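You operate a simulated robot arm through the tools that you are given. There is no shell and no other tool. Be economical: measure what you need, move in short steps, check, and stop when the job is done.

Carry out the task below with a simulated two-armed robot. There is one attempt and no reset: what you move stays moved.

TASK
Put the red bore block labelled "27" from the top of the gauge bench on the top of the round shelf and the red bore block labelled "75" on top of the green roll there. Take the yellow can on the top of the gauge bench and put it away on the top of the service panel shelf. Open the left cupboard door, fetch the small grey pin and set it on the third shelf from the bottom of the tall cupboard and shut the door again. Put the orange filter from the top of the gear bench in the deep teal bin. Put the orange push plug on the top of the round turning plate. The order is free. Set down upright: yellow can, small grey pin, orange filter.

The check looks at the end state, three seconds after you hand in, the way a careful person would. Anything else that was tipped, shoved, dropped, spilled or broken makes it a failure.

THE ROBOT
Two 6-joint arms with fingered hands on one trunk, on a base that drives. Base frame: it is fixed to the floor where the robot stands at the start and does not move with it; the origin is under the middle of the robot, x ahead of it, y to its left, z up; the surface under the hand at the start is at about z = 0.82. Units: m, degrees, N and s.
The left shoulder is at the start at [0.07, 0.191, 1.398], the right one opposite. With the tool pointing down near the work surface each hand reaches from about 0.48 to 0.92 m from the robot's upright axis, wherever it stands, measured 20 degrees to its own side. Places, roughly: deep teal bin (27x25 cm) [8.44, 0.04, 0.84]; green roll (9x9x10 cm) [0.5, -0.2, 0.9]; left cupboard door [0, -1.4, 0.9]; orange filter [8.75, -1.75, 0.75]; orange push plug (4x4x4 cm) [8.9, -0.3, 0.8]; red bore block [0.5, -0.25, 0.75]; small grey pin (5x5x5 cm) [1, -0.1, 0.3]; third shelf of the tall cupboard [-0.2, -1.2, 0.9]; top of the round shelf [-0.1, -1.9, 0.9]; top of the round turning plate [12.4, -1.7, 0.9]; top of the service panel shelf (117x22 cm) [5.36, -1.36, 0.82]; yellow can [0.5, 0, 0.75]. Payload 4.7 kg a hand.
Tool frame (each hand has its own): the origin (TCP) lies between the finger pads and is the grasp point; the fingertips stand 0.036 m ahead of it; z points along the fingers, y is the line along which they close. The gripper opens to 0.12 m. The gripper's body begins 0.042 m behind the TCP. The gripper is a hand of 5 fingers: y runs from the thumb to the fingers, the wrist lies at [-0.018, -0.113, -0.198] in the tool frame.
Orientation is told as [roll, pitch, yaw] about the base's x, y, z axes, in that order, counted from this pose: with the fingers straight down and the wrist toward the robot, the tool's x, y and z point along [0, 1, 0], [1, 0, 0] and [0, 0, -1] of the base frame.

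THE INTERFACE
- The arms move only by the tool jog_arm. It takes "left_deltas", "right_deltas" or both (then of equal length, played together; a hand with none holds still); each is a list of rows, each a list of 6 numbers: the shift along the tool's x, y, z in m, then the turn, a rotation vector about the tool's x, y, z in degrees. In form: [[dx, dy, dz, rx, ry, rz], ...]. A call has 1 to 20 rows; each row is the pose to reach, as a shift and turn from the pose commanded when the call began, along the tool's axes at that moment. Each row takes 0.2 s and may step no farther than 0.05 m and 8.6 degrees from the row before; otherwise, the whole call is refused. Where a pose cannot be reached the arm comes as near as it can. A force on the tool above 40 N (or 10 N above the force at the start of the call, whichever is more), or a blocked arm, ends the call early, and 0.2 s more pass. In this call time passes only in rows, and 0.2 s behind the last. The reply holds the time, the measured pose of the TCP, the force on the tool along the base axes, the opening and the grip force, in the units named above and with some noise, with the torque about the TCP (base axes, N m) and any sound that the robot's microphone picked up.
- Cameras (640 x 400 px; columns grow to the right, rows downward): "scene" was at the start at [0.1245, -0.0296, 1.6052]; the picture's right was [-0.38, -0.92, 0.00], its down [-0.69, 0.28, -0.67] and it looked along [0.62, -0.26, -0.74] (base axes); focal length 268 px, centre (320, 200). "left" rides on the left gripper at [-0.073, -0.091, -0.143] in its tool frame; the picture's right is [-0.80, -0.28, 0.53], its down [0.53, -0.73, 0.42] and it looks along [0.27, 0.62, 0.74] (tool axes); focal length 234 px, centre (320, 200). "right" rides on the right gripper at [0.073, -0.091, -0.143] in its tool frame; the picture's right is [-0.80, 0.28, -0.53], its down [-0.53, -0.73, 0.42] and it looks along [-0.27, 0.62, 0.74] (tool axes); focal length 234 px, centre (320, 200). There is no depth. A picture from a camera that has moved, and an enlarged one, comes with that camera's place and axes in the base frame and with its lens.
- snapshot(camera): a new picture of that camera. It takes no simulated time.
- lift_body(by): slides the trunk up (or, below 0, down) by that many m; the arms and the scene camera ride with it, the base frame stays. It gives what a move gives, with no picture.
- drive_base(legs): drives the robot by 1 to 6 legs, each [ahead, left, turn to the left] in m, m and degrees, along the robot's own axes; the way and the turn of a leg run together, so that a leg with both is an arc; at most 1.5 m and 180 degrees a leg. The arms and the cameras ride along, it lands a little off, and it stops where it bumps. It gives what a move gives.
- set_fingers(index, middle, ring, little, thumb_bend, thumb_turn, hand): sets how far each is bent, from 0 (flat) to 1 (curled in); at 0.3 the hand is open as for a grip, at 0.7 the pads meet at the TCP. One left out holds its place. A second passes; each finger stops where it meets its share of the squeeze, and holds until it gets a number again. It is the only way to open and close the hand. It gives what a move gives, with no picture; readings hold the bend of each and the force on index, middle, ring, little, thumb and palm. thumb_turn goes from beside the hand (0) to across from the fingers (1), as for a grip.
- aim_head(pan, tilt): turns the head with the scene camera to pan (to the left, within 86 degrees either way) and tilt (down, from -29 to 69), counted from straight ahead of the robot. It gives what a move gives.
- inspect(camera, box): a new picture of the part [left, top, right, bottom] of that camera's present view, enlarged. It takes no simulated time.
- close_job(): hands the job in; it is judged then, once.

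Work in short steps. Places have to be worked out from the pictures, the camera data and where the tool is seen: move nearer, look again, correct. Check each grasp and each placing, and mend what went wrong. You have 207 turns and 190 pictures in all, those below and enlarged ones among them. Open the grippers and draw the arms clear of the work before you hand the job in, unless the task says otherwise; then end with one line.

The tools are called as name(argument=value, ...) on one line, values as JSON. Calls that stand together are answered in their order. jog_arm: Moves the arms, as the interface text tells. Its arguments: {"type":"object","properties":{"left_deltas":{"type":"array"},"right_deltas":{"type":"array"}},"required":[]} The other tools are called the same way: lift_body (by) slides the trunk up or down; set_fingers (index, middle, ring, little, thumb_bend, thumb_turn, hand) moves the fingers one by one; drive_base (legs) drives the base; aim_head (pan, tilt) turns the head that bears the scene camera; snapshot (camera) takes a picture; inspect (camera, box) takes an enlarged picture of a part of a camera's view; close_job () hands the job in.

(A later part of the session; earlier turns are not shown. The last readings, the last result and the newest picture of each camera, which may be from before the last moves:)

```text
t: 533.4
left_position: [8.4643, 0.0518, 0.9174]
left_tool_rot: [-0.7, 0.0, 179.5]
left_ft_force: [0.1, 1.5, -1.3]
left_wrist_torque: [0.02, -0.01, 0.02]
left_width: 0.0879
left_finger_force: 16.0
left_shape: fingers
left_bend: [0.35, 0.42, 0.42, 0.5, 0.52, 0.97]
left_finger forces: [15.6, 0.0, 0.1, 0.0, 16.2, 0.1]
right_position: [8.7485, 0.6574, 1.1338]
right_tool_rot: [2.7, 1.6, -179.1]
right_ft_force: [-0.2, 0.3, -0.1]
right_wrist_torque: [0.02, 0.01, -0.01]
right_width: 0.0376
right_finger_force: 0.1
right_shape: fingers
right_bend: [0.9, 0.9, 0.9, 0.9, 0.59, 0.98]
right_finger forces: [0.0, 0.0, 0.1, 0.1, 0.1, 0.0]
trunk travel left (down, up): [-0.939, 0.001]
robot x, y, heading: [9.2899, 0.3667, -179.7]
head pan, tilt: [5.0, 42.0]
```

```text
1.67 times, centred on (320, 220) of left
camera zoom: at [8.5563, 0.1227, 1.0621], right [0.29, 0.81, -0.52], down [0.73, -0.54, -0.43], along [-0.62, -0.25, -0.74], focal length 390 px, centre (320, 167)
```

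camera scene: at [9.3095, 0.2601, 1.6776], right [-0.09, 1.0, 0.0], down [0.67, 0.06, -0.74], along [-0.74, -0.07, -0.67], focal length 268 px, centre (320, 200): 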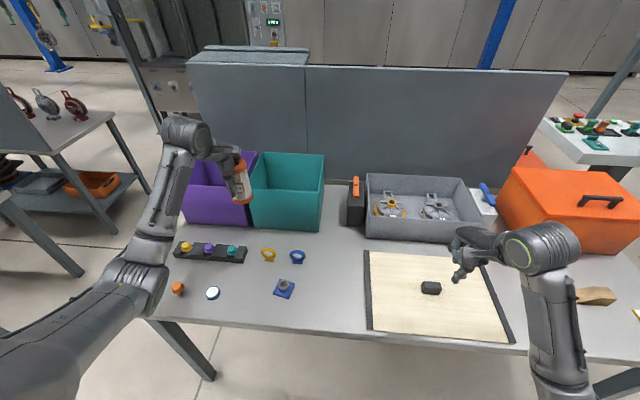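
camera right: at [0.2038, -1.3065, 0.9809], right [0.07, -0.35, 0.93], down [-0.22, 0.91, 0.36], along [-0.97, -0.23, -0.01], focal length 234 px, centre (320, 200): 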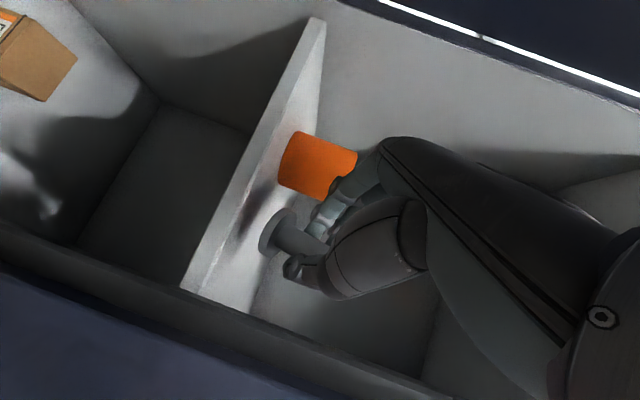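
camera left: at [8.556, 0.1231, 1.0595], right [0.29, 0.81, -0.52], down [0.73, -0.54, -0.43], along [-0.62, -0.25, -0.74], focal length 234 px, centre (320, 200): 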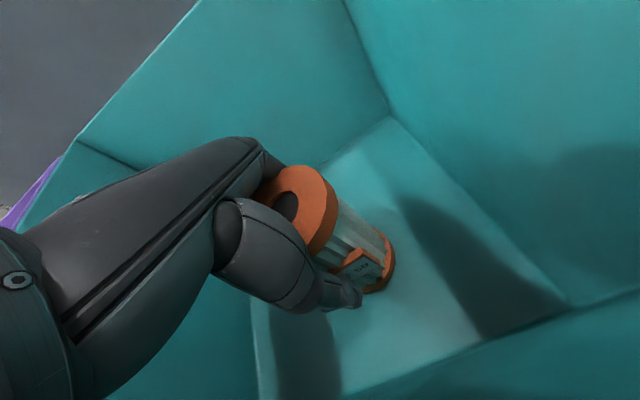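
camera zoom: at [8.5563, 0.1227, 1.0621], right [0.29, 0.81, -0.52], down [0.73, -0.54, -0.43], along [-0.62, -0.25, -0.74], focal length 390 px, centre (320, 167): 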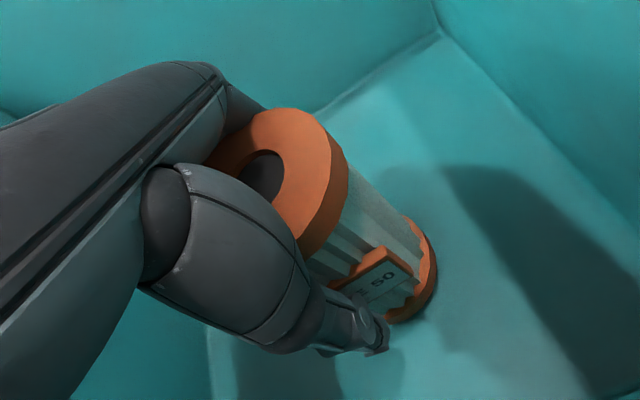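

set_fingers(hand="left", index=0.36, middle=0.4, ring=0.4, thumb_bend=0.47)

```text
t: 534.4
left_position: [8.4643, 0.052, 0.9177]
left_tool_rot: [-0.6, 0.0, 179.4]
left_ft_force: [-0.7, -0.5, -2.1]
left_wrist_torque: [-0.05, -0.01, -0.03]
left_width: 0.0946
left_finger_force: 10.0
left_shape: fingers
left_bend: [0.34, 0.4, 0.4, 0.5, 0.47, 0.97]
left_finger forces: [9.2, 0.1, 0.0, 0.1, 9.8, 0.0]
right_position: [8.7485, 0.6572, 1.1334]
right_tool_rot: [2.6, 1.6, -179.0]
right_ft_force: [-0.8, -0.4, -0.3]
right_wrist_torque: [-0.02, 0.01, 0.01]
right_width: 0.0373
right_finger_force: 0.2
right_shape: fingers
right_bend: [0.9, 0.9, 0.9, 0.9, 0.59, 0.98]
right_finger forces: [0.0, 0.1, 0.0, 0.1, 0.0, 0.1]
trunk travel left (down, up): [-0.939, 0.001]
robot x, y, heading: [9.2923, 0.3687, -179.7]
head pan, tilt: [5.0, 42.0]
```

Grip is loosening (10 N). One more small step to let it slide.

set_fingers(hand="left", index=0.33, middle=0.36, ring=0.36, little=0.36, thumb_bend=0.42)

inspect(camera="left", box=[200, 100, 440, 340])

```text
t: 535.4
left_position: [8.4645, 0.0522, 0.9171]
left_tool_rot: [-0.6, 0.0, 179.4]
left_ft_force: [0.1, 1.0, -2.0]
left_wrist_torque: [0.0, 0.0, 0.02]
left_width: 0.1027
left_finger_force: 3.6
left_shape: fingers
left_bend: [0.32, 0.36, 0.36, 0.36, 0.42, 0.97]
left_finger forces: [3.6, 0.0, 0.0, 0.0, 3.8, 0.0]
right_position: [8.7466, 0.6577, 1.1338]
right_tool_rot: [2.7, 1.7, -179.1]
right_ft_force: [0.6, -0.5, 0.5]
right_wrist_torque: [0.01, 0.03, 0.0]
right_width: 0.0379
right_finger_force: 0.1
right_shape: fingers
right_bend: [0.9, 0.9, 0.9, 0.9, 0.59, 0.98]
right_finger forces: [0.0, 0.1, 0.0, 0.0, 0.0, 0.1]
trunk travel left (down, up): [-0.939, 0.001]
robot x, y, heading: [9.2882, 0.3667, -179.7]
head pan, tilt: [5.0, 42.0]
```

```text
1.67 times, centred on (320, 220) of left
camera zoom: at [8.5564, 0.1227, 1.0621], right [0.29, 0.81, -0.52], down [0.73, -0.54, -0.43], along [-0.62, -0.25, -0.74], focal length 390 px, centre (320, 167)
```

zoom: 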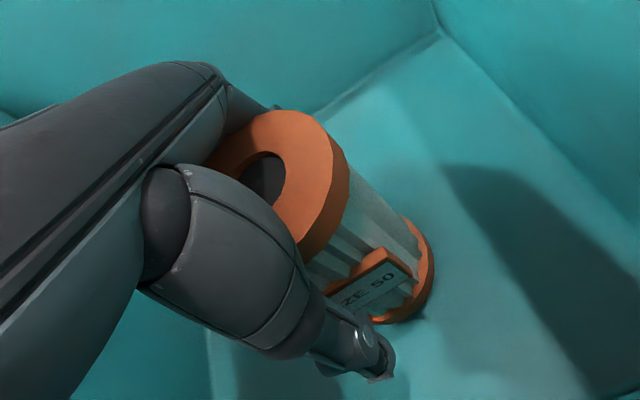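

set_fingers(hand="left", index=0.28, middle=0.3, ring=0.3, little=0.3, thumb_bend=0.36)

inspect(camera="left", box=[200, 100, 440, 340])

```text
t: 536.4
left_position: [8.4632, 0.0522, 0.9179]
left_tool_rot: [-0.5, 0.0, 179.4]
left_ft_force: [0.0, 0.0, 0.6]
left_wrist_torque: [-0.01, 0.03, -0.01]
left_width: 0.1166
left_finger_force: 0.1
left_shape: fingers
left_bend: [0.28, 0.3, 0.3, 0.3, 0.36, 0.97]
left_finger forces: [0.0, 0.0, 0.0, 0.1, 0.1, 0.1]
right_position: [8.7483, 0.6565, 1.1334]
right_tool_rot: [2.7, 1.6, -179.2]
right_ft_force: [0.9, 0.6, -0.5]
right_wrist_torque: [0.01, 0.03, 0.0]
right_width: 0.0378
right_finger_force: 0.0
right_shape: fingers
right_bend: [0.9, 0.9, 0.9, 0.9, 0.59, 0.98]
right_finger forces: [0.0, 0.1, 0.0, 0.0, 0.1, 0.0]
trunk travel left (down, up): [-0.939, 0.001]
robot x, y, heading: [9.294, 0.3703, -179.7]
head pan, tilt: [5.0, 42.0]
```

```text
1.67 times, centred on (320, 220) of left
camera zoom: at [8.5566, 0.1228, 1.0624], right [0.29, 0.81, -0.52], down [0.73, -0.54, -0.43], along [-0.62, -0.25, -0.74], focal length 390 px, centre (320, 167)
```

zoom: 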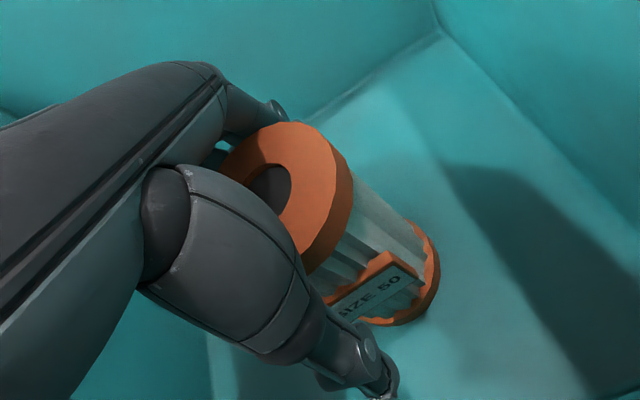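

Released, and the filter stands upright in the bin. I raise the hand straight out.

jog_arm(left_deltas=[[0, 0, -0.02, 0, 0, 0], [0, 0, -0.05, 0, 0, 0], [0, 0, -0.09, 0, 0, 0], [0, 0, -0.135, 0, 0, 0], [0, 0, -0.18, 0, 0, 0], [0, 0, -0.225, 0, 0, 0], [0, 0, -0.27, 0, 0, 0]])

snapshot(camera="left")

```text
t: 538.0
left_position: [8.4661, 0.0484, 1.1886]
left_tool_rot: [-0.7, 0.0, 179.4]
left_ft_force: [0.6, -0.7, -0.2]
left_wrist_torque: [0.01, 0.01, 0.02]
left_width: 0.1171
left_finger_force: 0.0
left_shape: fingers
left_bend: [0.28, 0.3, 0.3, 0.3, 0.36, 0.97]
left_finger forces: [0.1, 0.0, 0.1, 0.0, 0.1, 0.0]
right_position: [8.749, 0.658, 1.1329]
right_tool_rot: [2.7, 1.6, -179.1]
right_ft_force: [0.3, 0.2, -0.9]
right_wrist_torque: [0.01, -0.01, -0.01]
right_width: 0.0377
right_finger_force: 0.1
right_shape: fingers
right_bend: [0.9, 0.9, 0.9, 0.9, 0.59, 0.98]
right_finger forces: [0.0, 0.1, 0.0, 0.1, 0.0, 0.1]
trunk travel left (down, up): [-0.939, 0.001]
robot x, y, heading: [9.2936, 0.3684, -179.9]
head pan, tilt: [5.0, 42.0]
```

```text
19 pictures are left
camera left: at [8.5576, 0.1198, 1.333], right [0.29, 0.81, -0.52], down [0.73, -0.54, -0.43], along [-0.62, -0.25, -0.74], focal length 234 px, centre (320, 200)
```

left: 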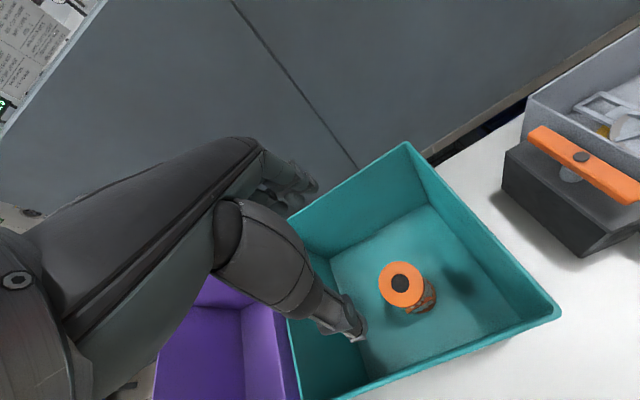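

The filter stands upright in the teal bin. Next the plug at ≈(8.86, −0.29): I retract the left arm and move the base so the hand comes over it.

jog_arm(left_deltas=[[-0.02, -0.04, 0, 0, 0, 0], [-0.04, -0.08, 0, 0, 0, 0], [-0.06, -0.12, 0, 0, 0, 0], [-0.08, -0.16, 0, 0, 0, 0], [-0.1, -0.2, 0.03, 0, 0, 0]])

drive_base(legs=[[-0.18, 0, 0], [0, 0.46, 0]])

snapshot(camera="left")

```text
refused: row 5 steps farther than a row can; nothing moved
```

```text
t: 541.9
left_position: [8.6472, -0.4071, 1.1871]
left_tool_rot: [-0.6, 0.1, 179.3]
left_ft_force: [0.7, -0.1, -0.1]
left_wrist_torque: [-0.01, -0.04, 0.01]
left_width: 0.1169
left_finger_force: 0.0
left_shape: fingers
left_bend: [0.28, 0.3, 0.3, 0.3, 0.36, 0.97]
left_finger forces: [0.1, 0.0, 0.0, 0.0, 0.0, 0.1]
right_position: [8.9311, 0.2003, 1.1338]
right_tool_rot: [2.8, 1.6, -179.1]
right_ft_force: [-0.5, -0.3, -0.2]
right_wrist_torque: [0.0, 0.01, -0.01]
right_width: 0.0377
right_finger_force: 0.0
right_shape: fingers
right_bend: [0.9, 0.9, 0.9, 0.9, 0.59, 0.98]
right_finger forces: [0.0, 0.0, 0.0, 0.1, 0.1, 0.1]
trunk travel left (down, up): [-0.939, 0.001]
robot x, y, heading: [9.4733, -0.0947, -179.7]
head pan, tilt: [5.0, 42.0]
```

```text
18 pictures are left
camera left: at [8.7391, -0.3354, 1.3327], right [0.29, 0.8, -0.52], down [0.73, -0.54, -0.43], along [-0.62, -0.25, -0.74], focal length 234 px, centre (320, 200)
```

left: 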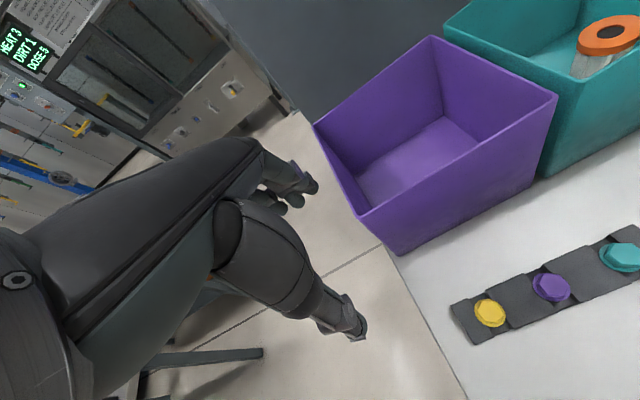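

The base moved but the arm rows were refused. I now shift the hand over the plug in smaller steps and look.

jog_arm(left_deltas=[[-0.02, -0.036, 0, 0, 0, 0], [-0.039, -0.071, 0, 0, 0, 0], [-0.059, -0.107, 0, 0, 0, 0], [-0.078, -0.142, 0, 0, 0, 0], [-0.098, -0.178, 0.0, 0, 0, 0], [-0.117, -0.213, 0.02, 0, 0, 0], [-0.117, -0.213, 0.06, 0, 0, 0], [-0.117, -0.213, 0.1, 0, 0, 0]])

snapshot(camera="left")

aim_head(pan=20, tilt=50)

snapshot(camera="scene")

```text
t: 543.6
left_position: [8.8603, -0.2922, 1.0881]
left_tool_rot: [-0.6, 0.0, 179.3]
left_ft_force: [-0.1, -0.7, -0.6]
left_wrist_torque: [0.02, 0.0, 0.01]
left_width: 0.1173
left_finger_force: 0.1
left_shape: fingers
left_bend: [0.28, 0.3, 0.3, 0.3, 0.36, 0.98]
left_finger forces: [0.0, 0.1, 0.0, 0.0, 0.1, 0.0]
right_position: [8.9305, 0.2002, 1.1337]
right_tool_rot: [2.7, 1.6, -179.2]
right_ft_force: [0.2, 0.4, 0.1]
right_wrist_torque: [-0.01, -0.03, 0.02]
right_width: 0.0377
right_finger_force: 0.1
right_shape: fingers
right_bend: [0.9, 0.9, 0.9, 0.9, 0.59, 0.98]
right_finger forces: [0.0, 0.1, 0.0, 0.0, 0.0, 0.1]
trunk travel left (down, up): [-0.939, 0.001]
robot x, y, heading: [9.4755, -0.0915, -179.8]
head pan, tilt: [5.0, 42.0]
```

```text
17 pictures are left
camera left: at [8.9527, -0.2216, 1.2333], right [0.29, 0.81, -0.52], down [0.73, -0.54, -0.43], along [-0.62, -0.25, -0.74], focal length 234 px, centre (320, 200)
```

left: 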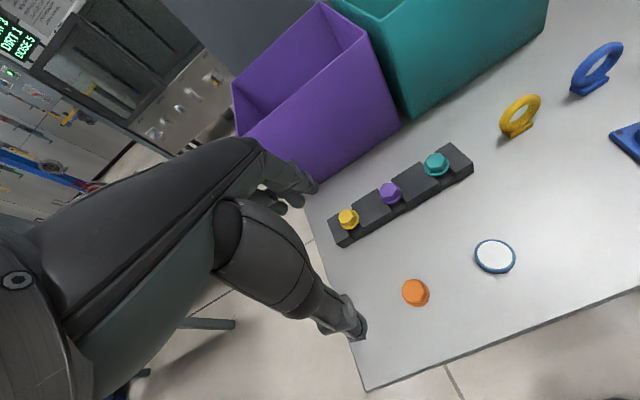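

```text
t: 544.4
left_position: [8.8599, -0.2915, 1.0876]
left_tool_rot: [-0.6, 0.0, 179.2]
left_ft_force: [0.4, -0.4, 0.5]
left_wrist_torque: [-0.02, 0.01, 0.01]
left_width: 0.117
left_finger_force: 0.0
left_shape: fingers
left_bend: [0.28, 0.3, 0.3, 0.3, 0.36, 0.98]
left_finger forces: [0.1, 0.0, 0.0, 0.1, 0.0, 0.0]
right_position: [8.9326, 0.2004, 1.1333]
right_tool_rot: [2.7, 1.5, -179.2]
right_ft_force: [0.0, 0.2, 0.7]
right_wrist_torque: [-0.01, -0.01, 0.02]
right_width: 0.0379
right_finger_force: 0.1
right_shape: fingers
right_bend: [0.9, 0.9, 0.9, 0.9, 0.59, 0.98]
right_finger forces: [0.0, 0.1, 0.1, 0.0, 0.0, 0.0]
trunk travel left (down, up): [-0.939, 0.001]
robot x, y, heading: [9.4743, -0.0906, -180.0]
head pan, tilt: [20.0, 50.0]
```

```text
16 pictures are left
camera scene: at [9.3532, -0.1163, 1.6665], right [-0.34, 0.94, 0.0], down [0.72, 0.26, -0.64], along [-0.6, -0.22, -0.77], focal length 268 px, centre (320, 200)
```

scene: 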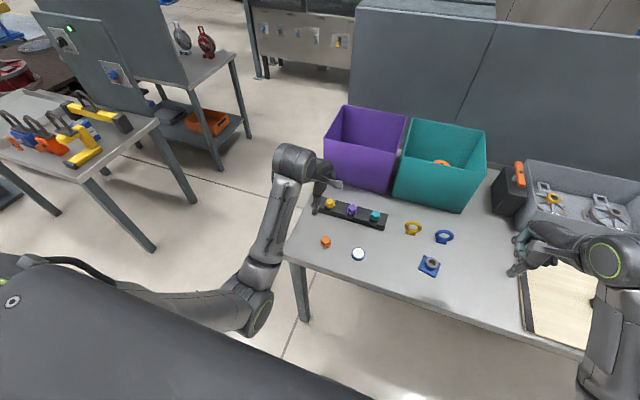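

The plug is at about (8.8735, −0.272), top z≈0.82. I centre on it and descend to z≈0.88 for a check.

jog_arm(left_deltas=[[-0.0195, -0.0135, 0.03, 0, 0, 0], [-0.0195, -0.0135, 0.075, 0, 0, 0], [-0.0195, -0.0135, 0.12, 0, 0, 0], [-0.0195, -0.0135, 0.165, 0, 0, 0], [-0.0195, -0.0135, 0.205, 0, 0, 0]])

snapshot(camera="left")

```text
t: 545.6
left_position: [8.8747, -0.2704, 0.8828]
left_tool_rot: [-0.6, -0.1, 179.2]
left_ft_force: [-0.4, 0.0, 1.2]
left_wrist_torque: [0.0, -0.02, -0.03]
left_width: 0.1174
left_finger_force: 0.1
left_shape: fingers
left_bend: [0.28, 0.3, 0.3, 0.3, 0.36, 0.98]
left_finger forces: [0.0, 0.0, 0.0, 0.0, 0.0, 0.0]
right_position: [8.9305, 0.2007, 1.1332]
right_tool_rot: [2.7, 1.6, -179.1]
right_ft_force: [0.3, 0.4, 0.3]
right_wrist_torque: [0.03, -0.01, 0.03]
right_width: 0.0375
right_finger_force: 0.0
right_shape: fingers
right_bend: [0.9, 0.9, 0.9, 0.9, 0.59, 0.98]
right_finger forces: [0.1, 0.1, 0.0, 0.0, 0.0, 0.0]
trunk travel left (down, up): [-0.939, 0.001]
robot x, y, heading: [9.4755, -0.0902, -179.8]
head pan, tilt: [20.0, 50.0]
```

```text
15 pictures are left
camera left: at [8.9672, -0.1996, 1.0277], right [0.29, 0.81, -0.52], down [0.72, -0.54, -0.43], along [-0.62, -0.25, -0.74], focal length 234 px, centre (320, 200)
```

left: 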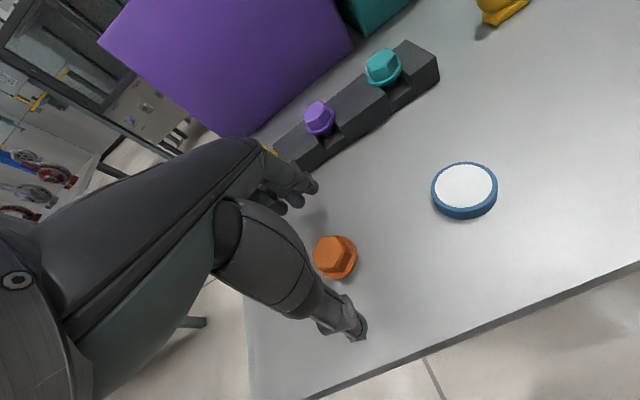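

The view matches a centred plug with its head at z≈0.84. I go down 3.5 cm and close.

jog_arm(left_deltas=[[0, 0.001, 0.018, 0, 0, 0], [0, 0.001, 0.035, 0, 0, 0]])

set_fingers(hand="left", index=0.72, middle=0.72, ring=0.55, little=0.5, thumb_bend=0.72)

inspect(camera="left", box=[230, 150, 430, 350])

```text
t: 546.2
left_position: [8.873, -0.2704, 0.8549]
left_tool_rot: [-0.6, -0.8, 179.3]
left_ft_force: [-2.1, -0.9, 24.4]
left_wrist_torque: [-0.11, -0.35, 0.1]
left_width: 0.1178
left_finger_force: 12.1
left_shape: fingers
left_bend: [0.28, 0.3, 0.3, 0.3, 0.36, 0.98]
left_finger forces: [0.1, 8.0, 0.0, 0.0, 15.8, 0.0]
right_position: [8.9344, 0.2011, 1.1361]
right_tool_rot: [2.8, 1.4, -179.2]
right_ft_force: [1.0, 1.0, 0.5]
right_wrist_torque: [-0.02, 0.04, -0.01]
right_width: 0.0377
right_finger_force: 0.1
right_shape: fingers
right_bend: [0.9, 0.9, 0.9, 0.9, 0.59, 0.98]
right_finger forces: [0.0, 0.0, 0.1, 0.1, 0.0, 0.1]
trunk travel left (down, up): [-0.939, 0.001]
robot x, y, heading: [9.4769, -0.0882, -179.8]
head pan, tilt: [20.0, 50.0]
```

```text
t: 546.7
left_position: [8.8682, -0.2688, 0.8589]
left_tool_rot: [-0.7, -1.5, 179.3]
left_ft_force: [-1.0, -0.1, 29.5]
left_wrist_torque: [0.13, -1.61, -0.01]
left_width: 0.0362
left_finger_force: 14.7
left_shape: fingers
left_bend: [0.72, 0.72, 0.55, 0.5, 0.46, 0.98]
left_finger forces: [0.1, 0.2, 0.0, 0.0, 29.6, 0.0]
right_position: [8.9328, 0.2005, 1.135]
right_tool_rot: [2.8, 1.5, -179.3]
right_ft_force: [0.4, 0.1, 0.1]
right_wrist_torque: [-0.01, -0.02, 0.02]
right_width: 0.0378
right_finger_force: 0.1
right_shape: fingers
right_bend: [0.9, 0.9, 0.9, 0.9, 0.59, 0.98]
right_finger forces: [0.1, 0.0, 0.0, 0.0, 0.0, 0.0]
trunk travel left (down, up): [-0.939, 0.001]
robot x, y, heading: [9.4748, -0.0913, -179.9]
head pan, tilt: [20.0, 50.0]
stopped (left hand): the force on the tool passed its limit at 41 N (the readings are from after the stop); the commanded pose is now the measured one
```

```text
2.00 times, centred on (330, 250) of left
camera zoom: at [8.964, -0.1983, 1.0014], right [0.28, 0.81, -0.52], down [0.71, -0.54, -0.45], along [-0.64, -0.25, -0.72], focal length 468 px, centre (300, 100)
```

zoom: 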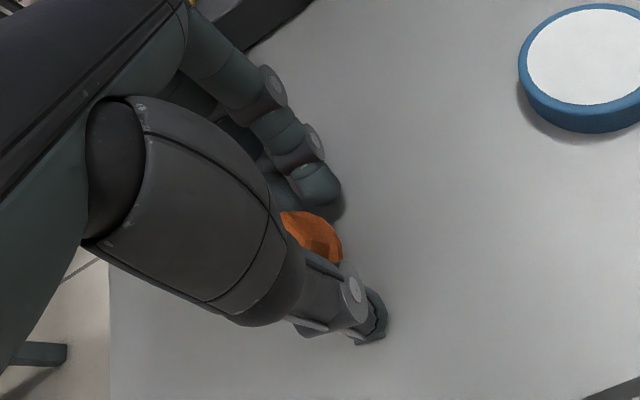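

The thumb pressed on the bench. I raise 1.8 cm and close again.

jog_arm(left_deltas=[[0, 0, -0.01, -0.7, 0, 0], [0, 0, -0.018, -1.5, 0, 0]])

set_fingers(hand="left", index=0.75, middle=0.75, thumb_bend=0.75)

inspect(camera="left", box=[230, 150, 430, 350])

```text
t: 547.3
left_position: [8.8706, -0.2706, 0.871]
left_tool_rot: [-0.7, -2.4, 179.3]
left_ft_force: [-0.7, 0.8, 0.6]
left_wrist_torque: [-0.03, -0.02, 0.02]
left_width: 0.0298
left_finger_force: 0.1
left_shape: fingers
left_bend: [0.72, 0.72, 0.55, 0.5, 0.49, 0.97]
left_finger forces: [0.0, 0.0, 0.0, 0.0, 0.0, 0.0]
right_position: [8.9319, 0.2017, 1.133]
right_tool_rot: [2.6, 1.5, -179.2]
right_ft_force: [0.3, 0.1, -0.1]
right_wrist_torque: [-0.02, -0.06, 0.02]
right_width: 0.0377
right_finger_force: 0.1
right_shape: fingers
right_bend: [0.9, 0.9, 0.9, 0.9, 0.59, 0.98]
right_finger forces: [0.0, 0.0, 0.0, 0.0, 0.1, 0.1]
trunk travel left (down, up): [-0.939, 0.001]
robot x, y, heading: [9.4762, -0.0866, -179.8]
head pan, tilt: [20.0, 50.0]
```

```text
t: 548.3
left_position: [8.8699, -0.2696, 0.8723]
left_tool_rot: [-0.8, -2.4, 179.3]
left_ft_force: [0.6, 0.1, -0.2]
left_wrist_torque: [0.0, -0.01, -0.01]
left_width: 0.0
left_finger_force: 0.0
left_shape: fingers
left_bend: [0.75, 0.75, 0.55, 0.5, 0.69, 0.97]
left_finger forces: [0.0, 0.0, 0.0, 0.0, 0.0, 0.0]
right_position: [8.9302, 0.2002, 1.1335]
right_tool_rot: [2.8, 1.6, -179.2]
right_ft_force: [-0.3, 0.5, 0.2]
right_wrist_torque: [0.01, 0.01, 0.02]
right_width: 0.0378
right_finger_force: 0.0
right_shape: fingers
right_bend: [0.9, 0.9, 0.9, 0.9, 0.59, 0.98]
right_finger forces: [0.0, 0.0, 0.0, 0.0, 0.0, 0.1]
trunk travel left (down, up): [-0.939, 0.001]
robot x, y, heading: [9.4756, -0.0895, -179.8]
head pan, tilt: [20.0, 50.0]
```

```text
2.00 times, centred on (330, 250) of left
camera zoom: at [8.9687, -0.1996, 1.0131], right [0.27, 0.81, -0.53], down [0.71, -0.54, -0.46], along [-0.65, -0.25, -0.71], focal length 468 px, centre (300, 100)
```

zoom: 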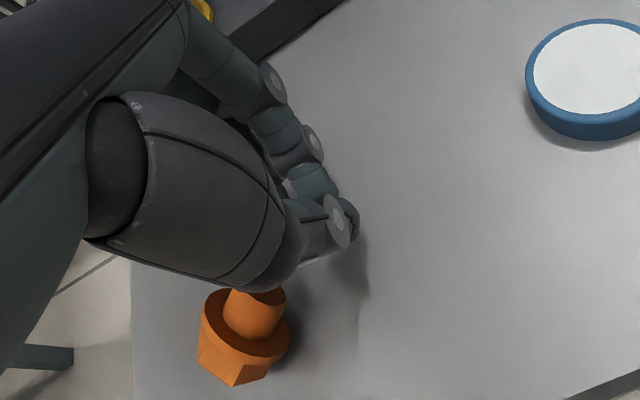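

The plug got tipped onto its side at about (8.90, −0.33) – it needn't be upright. I lift, reposition over it with the hand half open, and look.

jog_arm(left_deltas=[[0, 0, -0.03, 0, 0, 0], [0, 0, -0.07, 1.2, 0, 0], [0.02, -0.01, -0.08, 2.4, 0, 0], [0.045, -0.02, -0.08, 2.4, 0, 0], [0.061, -0.029, -0.08, 2.4, 0, 0]])

set_fingers(hand="left", index=0.47, middle=0.47, ring=0.47, little=0.47, thumb_bend=0.47)

snapshot(camera="left")

```text
t: 549.5
left_position: [8.9028, -0.3328, 0.9505]
left_tool_rot: [-0.8, 0.1, 179.2]
left_ft_force: [-0.1, -0.6, 0.1]
left_wrist_torque: [0.02, 0.0, 0.02]
left_width: 0.0
left_finger_force: 0.0
left_shape: fingers
left_bend: [0.75, 0.75, 0.55, 0.5, 0.69, 0.97]
left_finger forces: [0.0, 0.1, 0.1, 0.0, 0.1, 0.1]
right_position: [8.9325, 0.2008, 1.1343]
right_tool_rot: [2.6, 1.5, -179.1]
right_ft_force: [-0.7, -0.7, -0.2]
right_wrist_torque: [-0.03, 0.0, 0.04]
right_width: 0.0379
right_finger_force: 0.0
right_shape: fingers
right_bend: [0.9, 0.9, 0.9, 0.9, 0.59, 0.98]
right_finger forces: [0.1, 0.0, 0.0, 0.0, 0.0, 0.0]
trunk travel left (down, up): [-0.939, 0.001]
robot x, y, heading: [9.4744, -0.0905, -179.5]
head pan, tilt: [20.0, 50.0]
```

```text
t: 550.5
left_position: [8.9028, -0.3324, 0.9502]
left_tool_rot: [-0.6, -0.1, 179.1]
left_ft_force: [-0.5, -1.1, 0.8]
left_wrist_torque: [0.02, -0.03, 0.01]
left_width: 0.0718
left_finger_force: 0.1
left_shape: fingers
left_bend: [0.47, 0.47, 0.47, 0.47, 0.47, 0.97]
left_finger forces: [0.0, 0.1, 0.0, 0.0, 0.1, 0.0]
right_position: [8.9325, 0.2009, 1.1329]
right_tool_rot: [2.7, 1.6, -179.2]
right_ft_force: [-0.3, 0.3, -0.2]
right_wrist_torque: [-0.03, 0.0, -0.01]
right_width: 0.0377
right_finger_force: 0.1
right_shape: fingers
right_bend: [0.9, 0.9, 0.9, 0.9, 0.59, 0.98]
right_finger forces: [0.0, 0.0, 0.0, 0.1, 0.1, 0.0]
trunk travel left (down, up): [-0.939, 0.001]
robot x, y, heading: [9.4748, -0.0911, -179.8]
head pan, tilt: [20.0, 50.0]
```

```text
12 pictures are left
camera left: at [8.9951, -0.2618, 1.0953], right [0.29, 0.81, -0.52], down [0.73, -0.54, -0.43], along [-0.62, -0.25, -0.74], focal length 234 px, centre (320, 200)
```

left: 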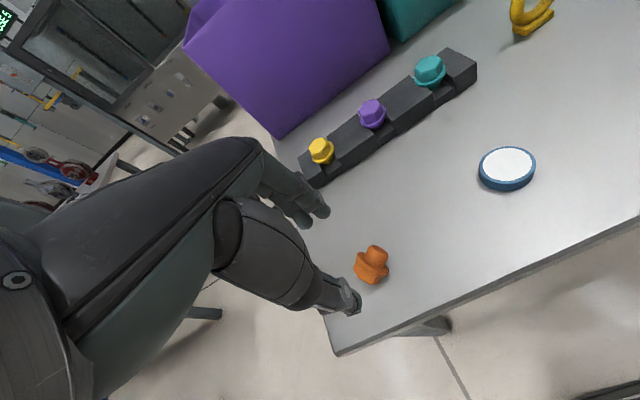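

The lying plug is within 1 cm of the hand's axis. I correct, lower to z≈0.864 and close.

jog_arm(left_deltas=[[-0.0096, 0.0068, 0.03, 0, 0, 0], [-0.0096, 0.0068, 0.06, 0, 0, 0], [-0.0096, 0.0068, 0.0865, 0, 0, 0]])

set_fingers(hand="left", index=0.72, middle=0.72, ring=0.68, little=0.6, thumb_bend=0.72)

```text
t: 551.3
left_position: [8.8958, -0.3225, 0.8635]
left_tool_rot: [-0.6, 0.0, 179.3]
left_ft_force: [-0.5, 0.8, -0.1]
left_wrist_torque: [0.0, 0.01, -0.03]
left_width: 0.0717
left_finger_force: 0.2
left_shape: fingers
left_bend: [0.47, 0.47, 0.47, 0.47, 0.47, 0.97]
left_finger forces: [0.0, 0.1, 0.0, 0.1, 0.0, 0.0]
right_position: [8.9311, 0.2007, 1.1339]
right_tool_rot: [2.7, 1.7, -179.2]
right_ft_force: [-0.5, 1.0, 0.4]
right_wrist_torque: [0.01, -0.01, -0.01]
right_width: 0.0377
right_finger_force: 0.0
right_shape: fingers
right_bend: [0.9, 0.9, 0.9, 0.9, 0.59, 0.98]
right_finger forces: [0.1, 0.0, 0.0, 0.0, 0.0, 0.1]
trunk travel left (down, up): [-0.939, 0.001]
robot x, y, heading: [9.4714, -0.0893, -179.8]
head pan, tilt: [20.0, 50.0]
```

```text
t: 552.3
left_position: [8.8949, -0.3218, 0.8637]
left_tool_rot: [-0.8, 0.0, 179.2]
left_ft_force: [0.5, 0.7, 0.0]
left_wrist_torque: [-0.01, -0.01, 0.0]
left_width: 0.026
left_finger_force: 15.6
left_shape: fingers
left_bend: [0.71, 0.66, 0.68, 0.6, 0.62, 0.96]
left_finger forces: [9.2, 6.4, 0.1, 0.1, 15.4, 0.0]
right_position: [8.9312, 0.2003, 1.1337]
right_tool_rot: [2.6, 1.6, -179.3]
right_ft_force: [0.1, 0.9, 0.1]
right_wrist_torque: [0.03, 0.01, 0.01]
right_width: 0.0377
right_finger_force: 0.0
right_shape: fingers
right_bend: [0.9, 0.9, 0.9, 0.9, 0.59, 0.98]
right_finger forces: [0.0, 0.0, 0.0, 0.0, 0.0, 0.1]
trunk travel left (down, up): [-0.939, 0.001]
robot x, y, heading: [9.4767, -0.0909, -179.6]
head pan, tilt: [20.0, 50.0]
```

The plug is gripped (26 mm, 15 N). I lift it and check.

jog_arm(left_deltas=[[0, 0, -0.03, 0, 0, 0], [0, 0, -0.075, 0, 0, 0], [0, 0, -0.12, 0, 0, 0], [0, 0, -0.165, 0, 0, 0], [0, 0, -0.21, 0, 0, 0], [0, 0, -0.255, 0, 0, 0], [0, 0, -0.3, 0, 0, 0]])

snapshot(camera="left")

```text
t: 553.9
left_position: [8.8945, -0.3248, 1.1636]
left_tool_rot: [-0.8, 0.0, 179.3]
left_ft_force: [-0.8, 0.5, -0.8]
left_wrist_torque: [-0.05, 0.02, 0.02]
left_width: 0.0257
left_finger_force: 15.7
left_shape: fingers
left_bend: [0.71, 0.66, 0.68, 0.6, 0.62, 0.96]
left_finger forces: [9.3, 6.4, 0.0, 0.0, 15.1, 0.0]
right_position: [8.9313, 0.2003, 1.1338]
right_tool_rot: [2.8, 1.6, -179.3]
right_ft_force: [-0.3, -0.7, 0.1]
right_wrist_torque: [-0.04, 0.01, -0.01]
right_width: 0.0378
right_finger_force: 0.1
right_shape: fingers
right_bend: [0.9, 0.9, 0.9, 0.9, 0.59, 0.98]
right_finger forces: [0.1, 0.0, 0.0, 0.0, 0.0, 0.0]
trunk travel left (down, up): [-0.939, 0.001]
robot x, y, heading: [9.4786, -0.0896, -179.9]
head pan, tilt: [20.0, 50.0]
```

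```text
11 pictures are left
camera left: at [8.9871, -0.2549, 1.3084], right [0.29, 0.81, -0.52], down [0.73, -0.54, -0.43], along [-0.62, -0.25, -0.74], focal length 234 px, centre (320, 200)
```

left: 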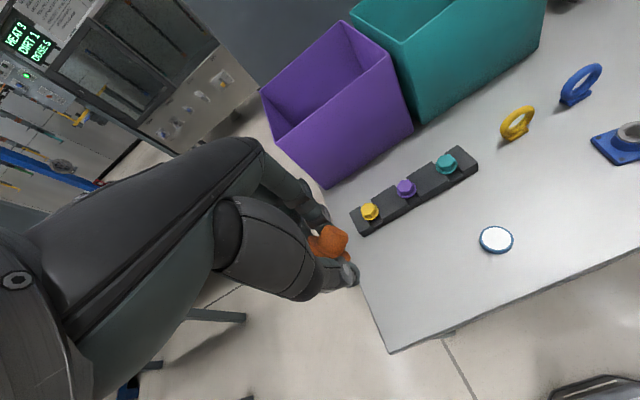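

Plug held. The turning plate is at ≈(12.4, −1.7) beyond the pallet jack; I turn around, go north of the jack and look.

drive_base(legs=[[-0.15, 0, 0], [0, 0, 90], [0, 0, 90], [0, 0.5, 0], [1.35, 0, 0]])

aim_head(pan=-40, tilt=22)

snapshot(camera="scene")

```text
t: 572.2
left_position: [11.5618, 0.6278, 1.1639]
left_tool_rot: [-0.7, 0.1, -1.4]
left_ft_force: [0.2, -0.6, -0.5]
left_wrist_torque: [-0.02, -0.01, 0.0]
left_width: 0.0249
left_finger_force: 13.9
left_shape: fingers
left_bend: [0.71, 0.67, 0.68, 0.6, 0.63, 0.96]
left_finger forces: [8.5, 6.0, 0.0, 0.1, 13.4, 0.0]
right_position: [11.5197, 0.1035, 1.1339]
right_tool_rot: [2.6, 1.6, 0.2]
right_ft_force: [0.5, -0.5, 0.0]
right_wrist_torque: [-0.01, -0.02, 0.0]
right_width: 0.0375
right_finger_force: 0.0
right_shape: fingers
right_bend: [0.9, 0.9, 0.9, 0.9, 0.59, 0.98]
right_finger forces: [0.0, 0.1, 0.1, 0.0, 0.0, 0.0]
trunk travel left (down, up): [-0.939, 0.001]
robot x, y, heading: [10.9783, 0.4019, -1.0]
head pan, tilt: [20.0, 50.0]
```

```text
t: 573.5
left_position: [11.5617, 0.6288, 1.1621]
left_tool_rot: [-0.8, 0.2, -1.6]
left_ft_force: [0.4, -0.6, -1.0]
left_wrist_torque: [-0.01, 0.0, -0.01]
left_width: 0.0247
left_finger_force: 14.4
left_shape: fingers
left_bend: [0.71, 0.67, 0.68, 0.6, 0.63, 0.96]
left_finger forces: [8.5, 6.0, 0.0, 0.0, 13.4, 0.0]
right_position: [11.5189, 0.1022, 1.1342]
right_tool_rot: [2.7, 1.6, 0.1]
right_ft_force: [-0.5, -0.3, 0.3]
right_wrist_torque: [0.01, -0.01, -0.03]
right_width: 0.0378
right_finger_force: 0.1
right_shape: fingers
right_bend: [0.9, 0.9, 0.9, 0.9, 0.59, 0.98]
right_finger forces: [0.0, 0.0, 0.0, 0.0, 0.1, 0.0]
trunk travel left (down, up): [-0.939, 0.001]
robot x, y, heading: [10.9802, 0.3988, -0.4]
head pan, tilt: [-40.0, 22.0]
```

```text
10 pictures are left
camera scene: at [11.1022, 0.3408, 1.7087], right [-0.65, -0.76, 0.0], down [-0.29, 0.24, -0.93], along [0.71, -0.6, -0.38], focal length 268 px, centre (320, 200)
```

scene: 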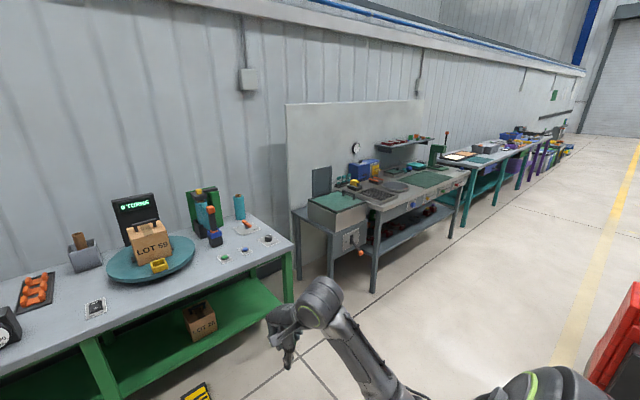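

The turning plate is the dark round plate on the grey bench at ≈(12.41, −1.66, 0.9). I drive in front of it.

drive_base(legs=[[0.43, 0, 0.4], [0, -1.15, 0], [0, -1.15, 0]])

aim_head(pan=10, tilt=35)

snapshot(camera="scene")

```text
t: 587.1
left_position: [11.9673, -1.6895, 1.1623]
left_tool_rot: [-0.7, 0.0, -1.5]
left_ft_force: [-0.5, -0.8, -0.8]
left_wrist_torque: [-0.01, 0.01, 0.01]
left_width: 0.0249
left_finger_force: 13.6
left_shape: fingers
left_bend: [0.71, 0.67, 0.68, 0.6, 0.63, 0.96]
left_finger forces: [8.6, 6.0, 0.1, 0.1, 13.4, 0.1]
right_position: [11.9244, -2.2153, 1.1342]
right_tool_rot: [2.6, 1.5, 0.0]
right_ft_force: [-0.7, -1.6, -0.8]
right_wrist_torque: [0.01, -0.02, 0.02]
right_width: 0.0376
right_finger_force: 0.1
right_shape: fingers
right_bend: [0.9, 0.9, 0.9, 0.9, 0.59, 0.98]
right_finger forces: [0.0, 0.0, 0.0, 0.1, 0.0, 0.0]
trunk travel left (down, up): [-0.939, 0.001]
robot x, y, heading: [11.3872, -1.9174, -0.5]
head pan, tilt: [-40.0, 22.0]
```

```text
t: 588.3
left_position: [11.9667, -1.6903, 1.1631]
left_tool_rot: [-0.7, -0.1, -1.5]
left_ft_force: [-0.4, -0.7, -0.4]
left_wrist_torque: [0.01, -0.02, 0.01]
left_width: 0.0248
left_finger_force: 13.7
left_shape: fingers
left_bend: [0.71, 0.67, 0.68, 0.6, 0.63, 0.96]
left_finger forces: [8.6, 5.9, 0.1, 0.1, 13.5, 0.1]
right_position: [11.9242, -2.2172, 1.1332]
right_tool_rot: [2.8, 1.6, 0.1]
right_ft_force: [0.2, 0.2, -0.1]
right_wrist_torque: [0.01, -0.01, 0.03]
right_width: 0.0376
right_finger_force: 0.0
right_shape: fingers
right_bend: [0.9, 0.9, 0.9, 0.9, 0.59, 0.98]
right_finger forces: [0.1, 0.0, 0.0, 0.0, 0.1, 0.1]
trunk travel left (down, up): [-0.939, 0.001]
robot x, y, heading: [11.3872, -1.9192, -0.7]
head pan, tilt: [10.0, 35.0]
```

```text
9 pictures are left
camera scene: at [11.5235, -1.9034, 1.6882], right [0.16, -0.99, 0.0], down [-0.57, -0.09, -0.82], along [0.81, 0.13, -0.57], focal length 268 px, centre (320, 200)
```

scene: 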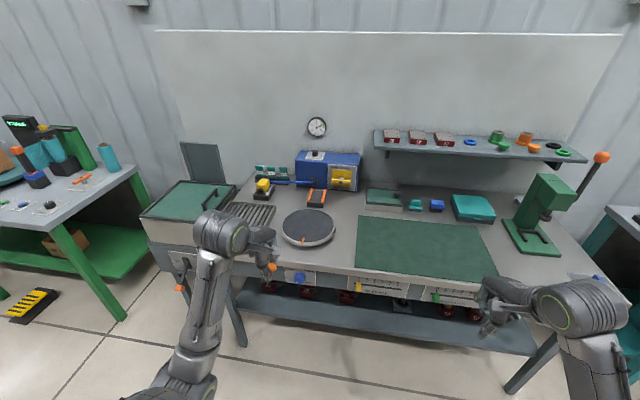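

The plate is centred at ≈(12.42, −1.70), radius ≈0.12. I drive ahead 0.4 m, reach over it and descend to just above.

drive_base(legs=[[0.4, 0, 0]])

jog_arm(left_deltas=[[-0.003, 0.025, 0.03, 0, 0, 0], [-0.006, 0.052, 0.06, 0, 0, 0], [-0.006, 0.052, 0.105, 0, 0, 0], [-0.006, 0.052, 0.15, 0, 0, 0]])

snapshot(camera="left")

inspect(camera="scene", box=[200, 180, 400, 340])

```text
t: 590.8
left_position: [12.3683, -1.6921, 1.1637]
left_tool_rot: [-0.7, 0.0, -1.2]
left_ft_force: [-0.5, 0.1, -0.6]
left_wrist_torque: [0.0, -0.01, -0.02]
left_width: 0.0251
left_finger_force: 14.1
left_shape: fingers
left_bend: [0.71, 0.67, 0.68, 0.6, 0.63, 0.96]
left_finger forces: [8.5, 6.0, 0.1, 0.0, 13.5, 0.0]
right_position: [12.3269, -2.2169, 1.134]
right_tool_rot: [2.7, 1.6, 0.2]
right_ft_force: [0.0, -0.4, 0.0]
right_wrist_torque: [0.06, -0.02, -0.02]
right_width: 0.0375
right_finger_force: 0.1
right_shape: fingers
right_bend: [0.9, 0.9, 0.9, 0.9, 0.59, 0.98]
right_finger forces: [0.0, 0.1, 0.0, 0.0, 0.0, 0.0]
trunk travel left (down, up): [-0.939, 0.001]
robot x, y, heading: [11.7906, -1.9217, -0.2]
head pan, tilt: [10.0, 35.0]
```

```text
t: 591.8
left_position: [12.4214, -1.7009, 1.0128]
left_tool_rot: [-0.7, -0.1, -1.3]
left_ft_force: [0.3, -0.5, 0.5]
left_wrist_torque: [0.01, 0.0, -0.04]
left_width: 0.0247
left_finger_force: 14.4
left_shape: fingers
left_bend: [0.71, 0.67, 0.68, 0.6, 0.63, 0.96]
left_finger forces: [8.6, 6.1, 0.1, 0.0, 13.5, 0.0]
right_position: [12.3286, -2.2169, 1.1347]
right_tool_rot: [2.8, 1.5, 0.3]
right_ft_force: [0.0, 0.6, 0.6]
right_wrist_torque: [0.02, 0.0, 0.01]
right_width: 0.0376
right_finger_force: 0.0
right_shape: fingers
right_bend: [0.9, 0.9, 0.9, 0.9, 0.59, 0.98]
right_finger forces: [0.0, 0.1, 0.1, 0.0, 0.0, 0.1]
trunk travel left (down, up): [-0.939, 0.001]
robot x, y, heading: [11.7855, -1.9188, -0.4]
head pan, tilt: [10.0, 35.0]
```

```text
8 pictures are left
camera left: at [12.3279, -1.769, 1.1581], right [-0.3, -0.8, -0.52], down [-0.72, 0.54, -0.43], along [0.63, 0.24, -0.74], focal length 234 px, centre (320, 200)
```

left: 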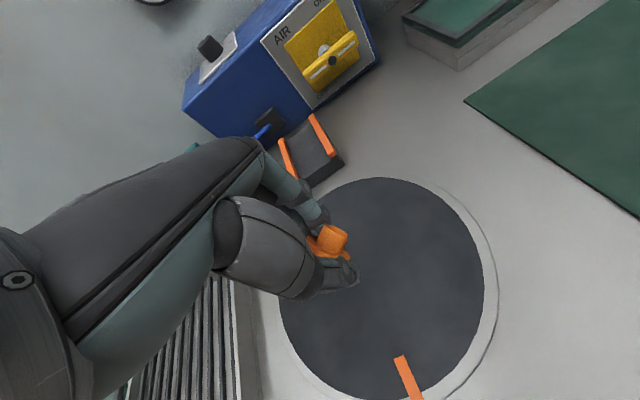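

```text
2.50 times, centred on (300, 260) of scene
camera zoom: at [11.9258, -1.9059, 1.6883], right [0.17, -0.99, 0.0], down [-0.57, -0.1, -0.82], along [0.81, 0.14, -0.57], focal length 670 px, centre (370, 50)
```

zoom: 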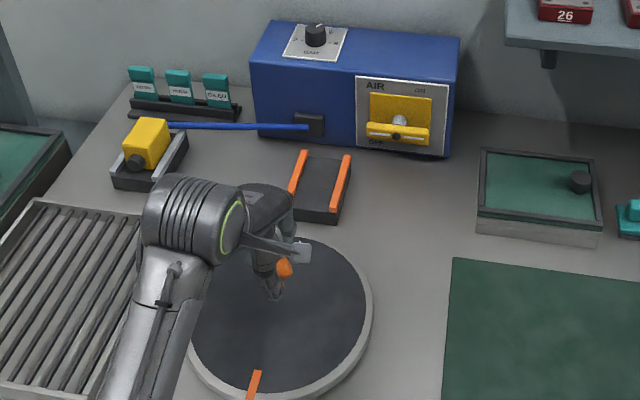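

The plug is well over the plate. I lower toward it, shifting 1.5 cm toward its centre.

jog_arm(left_deltas=[[0, -0.008, 0.02, 0, 0, 0], [0, -0.015, 0.04, 0, 0, 0], [0, -0.015, 0.05, 0, 0, 0]])

```text
t: 592.6
left_position: [12.4047, -1.7012, 0.9624]
left_tool_rot: [-0.6, 0.0, -1.3]
left_ft_force: [-0.3, 0.2, -0.8]
left_wrist_torque: [0.0, 0.01, -0.03]
left_width: 0.0247
left_finger_force: 13.9
left_shape: fingers
left_bend: [0.71, 0.67, 0.68, 0.6, 0.63, 0.96]
left_finger forces: [8.5, 6.0, 0.1, 0.0, 13.6, 0.1]
right_position: [12.3283, -2.2169, 1.1328]
right_tool_rot: [2.6, 1.7, 0.3]
right_ft_force: [-0.4, 0.1, 0.7]
right_wrist_torque: [0.01, -0.04, 0.03]
right_width: 0.0376
right_finger_force: 0.1
right_shape: fingers
right_bend: [0.9, 0.9, 0.9, 0.9, 0.59, 0.98]
right_finger forces: [0.0, 0.1, 0.0, 0.0, 0.0, 0.1]
trunk travel left (down, up): [-0.939, 0.001]
robot x, y, heading: [11.7879, -1.9185, -0.1]
head pan, tilt: [10.0, 35.0]
```

jog_arm(left_deltas=[[0, 0, 0.005, 0, 0, 0], [0, 0, 0.01, 0, 0, 0]])

inspect(camera="left", box=[240, 150, 480, 390])

```text
t: 593.2
left_position: [12.4067, -1.7011, 0.9525]
left_tool_rot: [-0.6, 0.0, -1.3]
left_ft_force: [-0.3, 0.0, -1.3]
left_wrist_torque: [0.0, -0.01, 0.0]
left_width: 0.0245
left_finger_force: 14.6
left_shape: fingers
left_bend: [0.71, 0.67, 0.68, 0.6, 0.63, 0.96]
left_finger forces: [8.5, 6.0, 0.1, 0.0, 13.5, 0.1]
right_position: [12.3289, -2.2181, 1.1328]
right_tool_rot: [2.7, 1.7, 0.3]
right_ft_force: [-0.7, -0.3, 0.5]
right_wrist_torque: [0.02, 0.03, 0.0]
right_width: 0.0379
right_finger_force: 0.1
right_shape: fingers
right_bend: [0.9, 0.9, 0.9, 0.9, 0.59, 0.98]
right_finger forces: [0.0, 0.1, 0.0, 0.1, 0.0, 0.0]
trunk travel left (down, up): [-0.939, 0.001]
robot x, y, heading: [11.7886, -1.9228, -0.5]
head pan, tilt: [10.0, 35.0]
```

```text
1.67 times, centred on (360, 270) of left
camera zoom: at [12.3138, -1.7693, 1.0977], right [-0.3, -0.8, -0.52], down [-0.72, 0.54, -0.43], along [0.63, 0.24, -0.74], focal length 390 px, centre (253, 83)
```

zoom: 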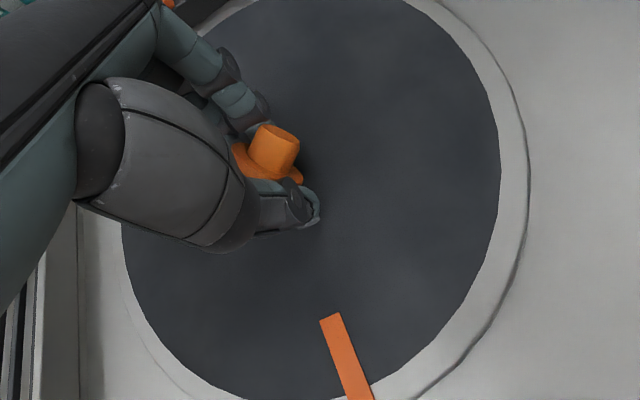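

Some centimetres remain; I creep on.

jog_arm(left_deltas=[[0, 0, 0.005, 0, 0, 0], [0, 0, 0.01, 0, 0, 0], [0, 0, 0.014, 0, 0, 0]])

```text
t: 594.0
left_position: [12.4089, -1.7037, 0.9488]
left_tool_rot: [-0.8, -1.2, -1.4]
left_ft_force: [-8.8, -1.0, 26.2]
left_wrist_torque: [-0.11, 1.19, -0.05]
left_width: 0.0249
left_finger_force: 22.4
left_shape: fingers
left_bend: [0.71, 0.71, 0.68, 0.6, 0.63, 0.95]
left_finger forces: [6.1, 4.2, 0.0, 0.0, 35.0, 0.0]
right_position: [12.3267, -2.2178, 1.1334]
right_tool_rot: [2.7, 1.4, 0.5]
right_ft_force: [0.5, -0.5, 0.3]
right_wrist_torque: [-0.01, 0.02, 0.0]
right_width: 0.0378
right_finger_force: 0.1
right_shape: fingers
right_bend: [0.9, 0.9, 0.9, 0.9, 0.59, 0.98]
right_finger forces: [0.0, 0.0, 0.0, 0.0, 0.0, 0.0]
trunk travel left (down, up): [-0.939, 0.001]
robot x, y, heading: [11.7878, -1.9197, -0.5]
head pan, tilt: [10.0, 35.0]
stopped in row 3 (left hand): the force on the tool passed its limit at 45 N (the readings are from after the stop); the commanded pose is now the measured one
```

Contact (thumb/plug on the plate). I ease up a few millimetres and release.

jog_arm(left_deltas=[[0, 0, -0.005, 1.2, 0, 0]])

set_fingers(hand="left", index=0.5, middle=0.5, ring=0.5, little=0.5, thumb_bend=0.48)

inspect(camera="left", box=[240, 150, 480, 390])

```text
t: 594.4
left_position: [12.4107, -1.7018, 0.9489]
left_tool_rot: [-0.7, 0.6, -1.4]
left_ft_force: [-3.7, -0.1, 4.7]
left_wrist_torque: [-0.06, 0.19, 0.0]
left_width: 0.0241
left_finger_force: 13.7
left_shape: fingers
left_bend: [0.71, 0.71, 0.68, 0.6, 0.63, 0.95]
left_finger forces: [7.2, 5.0, 0.0, 0.1, 15.2, 0.0]
right_position: [12.3283, -2.2175, 1.1318]
right_tool_rot: [2.7, 1.5, 0.3]
right_ft_force: [1.7, -0.5, 0.5]
right_wrist_torque: [-0.03, 0.01, 0.0]
right_width: 0.0377
right_finger_force: 0.0
right_shape: fingers
right_bend: [0.9, 0.9, 0.9, 0.9, 0.59, 0.98]
right_finger forces: [0.0, 0.1, 0.0, 0.0, 0.1, 0.0]
trunk travel left (down, up): [-0.939, 0.001]
robot x, y, heading: [11.7871, -1.9165, -0.4]
head pan, tilt: [10.0, 35.0]
```

```text
t: 595.4
left_position: [12.409, -1.7025, 0.9509]
left_tool_rot: [-0.8, 0.5, -1.4]
left_ft_force: [-2.5, 0.7, 3.6]
left_wrist_torque: [0.02, -0.03, 0.02]
left_width: 0.0654
left_finger_force: 2.3
left_shape: fingers
left_bend: [0.5, 0.52, 0.5, 0.5, 0.48, 0.97]
left_finger forces: [0.0, 3.5, 0.0, 0.0, 0.0, 0.0]
right_position: [12.3281, -2.2177, 1.133]
right_tool_rot: [2.8, 1.5, 0.2]
right_ft_force: [-0.6, -0.8, -0.2]
right_wrist_torque: [0.0, 0.01, -0.01]
right_width: 0.0381
right_finger_force: 0.1
right_shape: fingers
right_bend: [0.9, 0.9, 0.9, 0.9, 0.59, 0.98]
right_finger forces: [0.1, 0.0, 0.0, 0.1, 0.0, 0.0]
trunk travel left (down, up): [-0.939, 0.001]
robot x, y, heading: [11.7904, -1.9216, -0.3]
head pan, tilt: [10.0, 35.0]
```

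```text
1.67 times, centred on (360, 270) of left
camera zoom: at [12.3175, -1.7701, 1.0965], right [-0.3, -0.8, -0.51], down [-0.72, 0.54, -0.42], along [0.62, 0.24, -0.75], focal length 390 px, centre (253, 83)
```

zoom: 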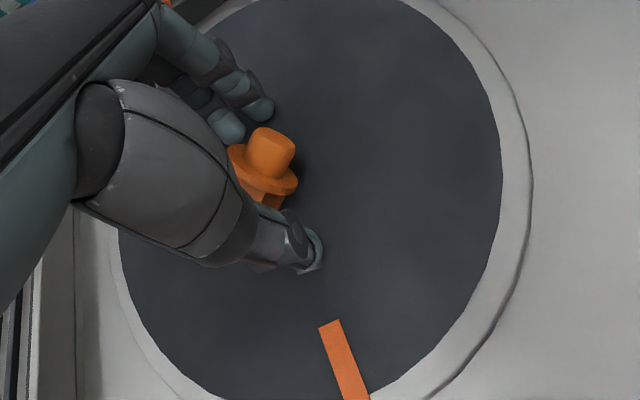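

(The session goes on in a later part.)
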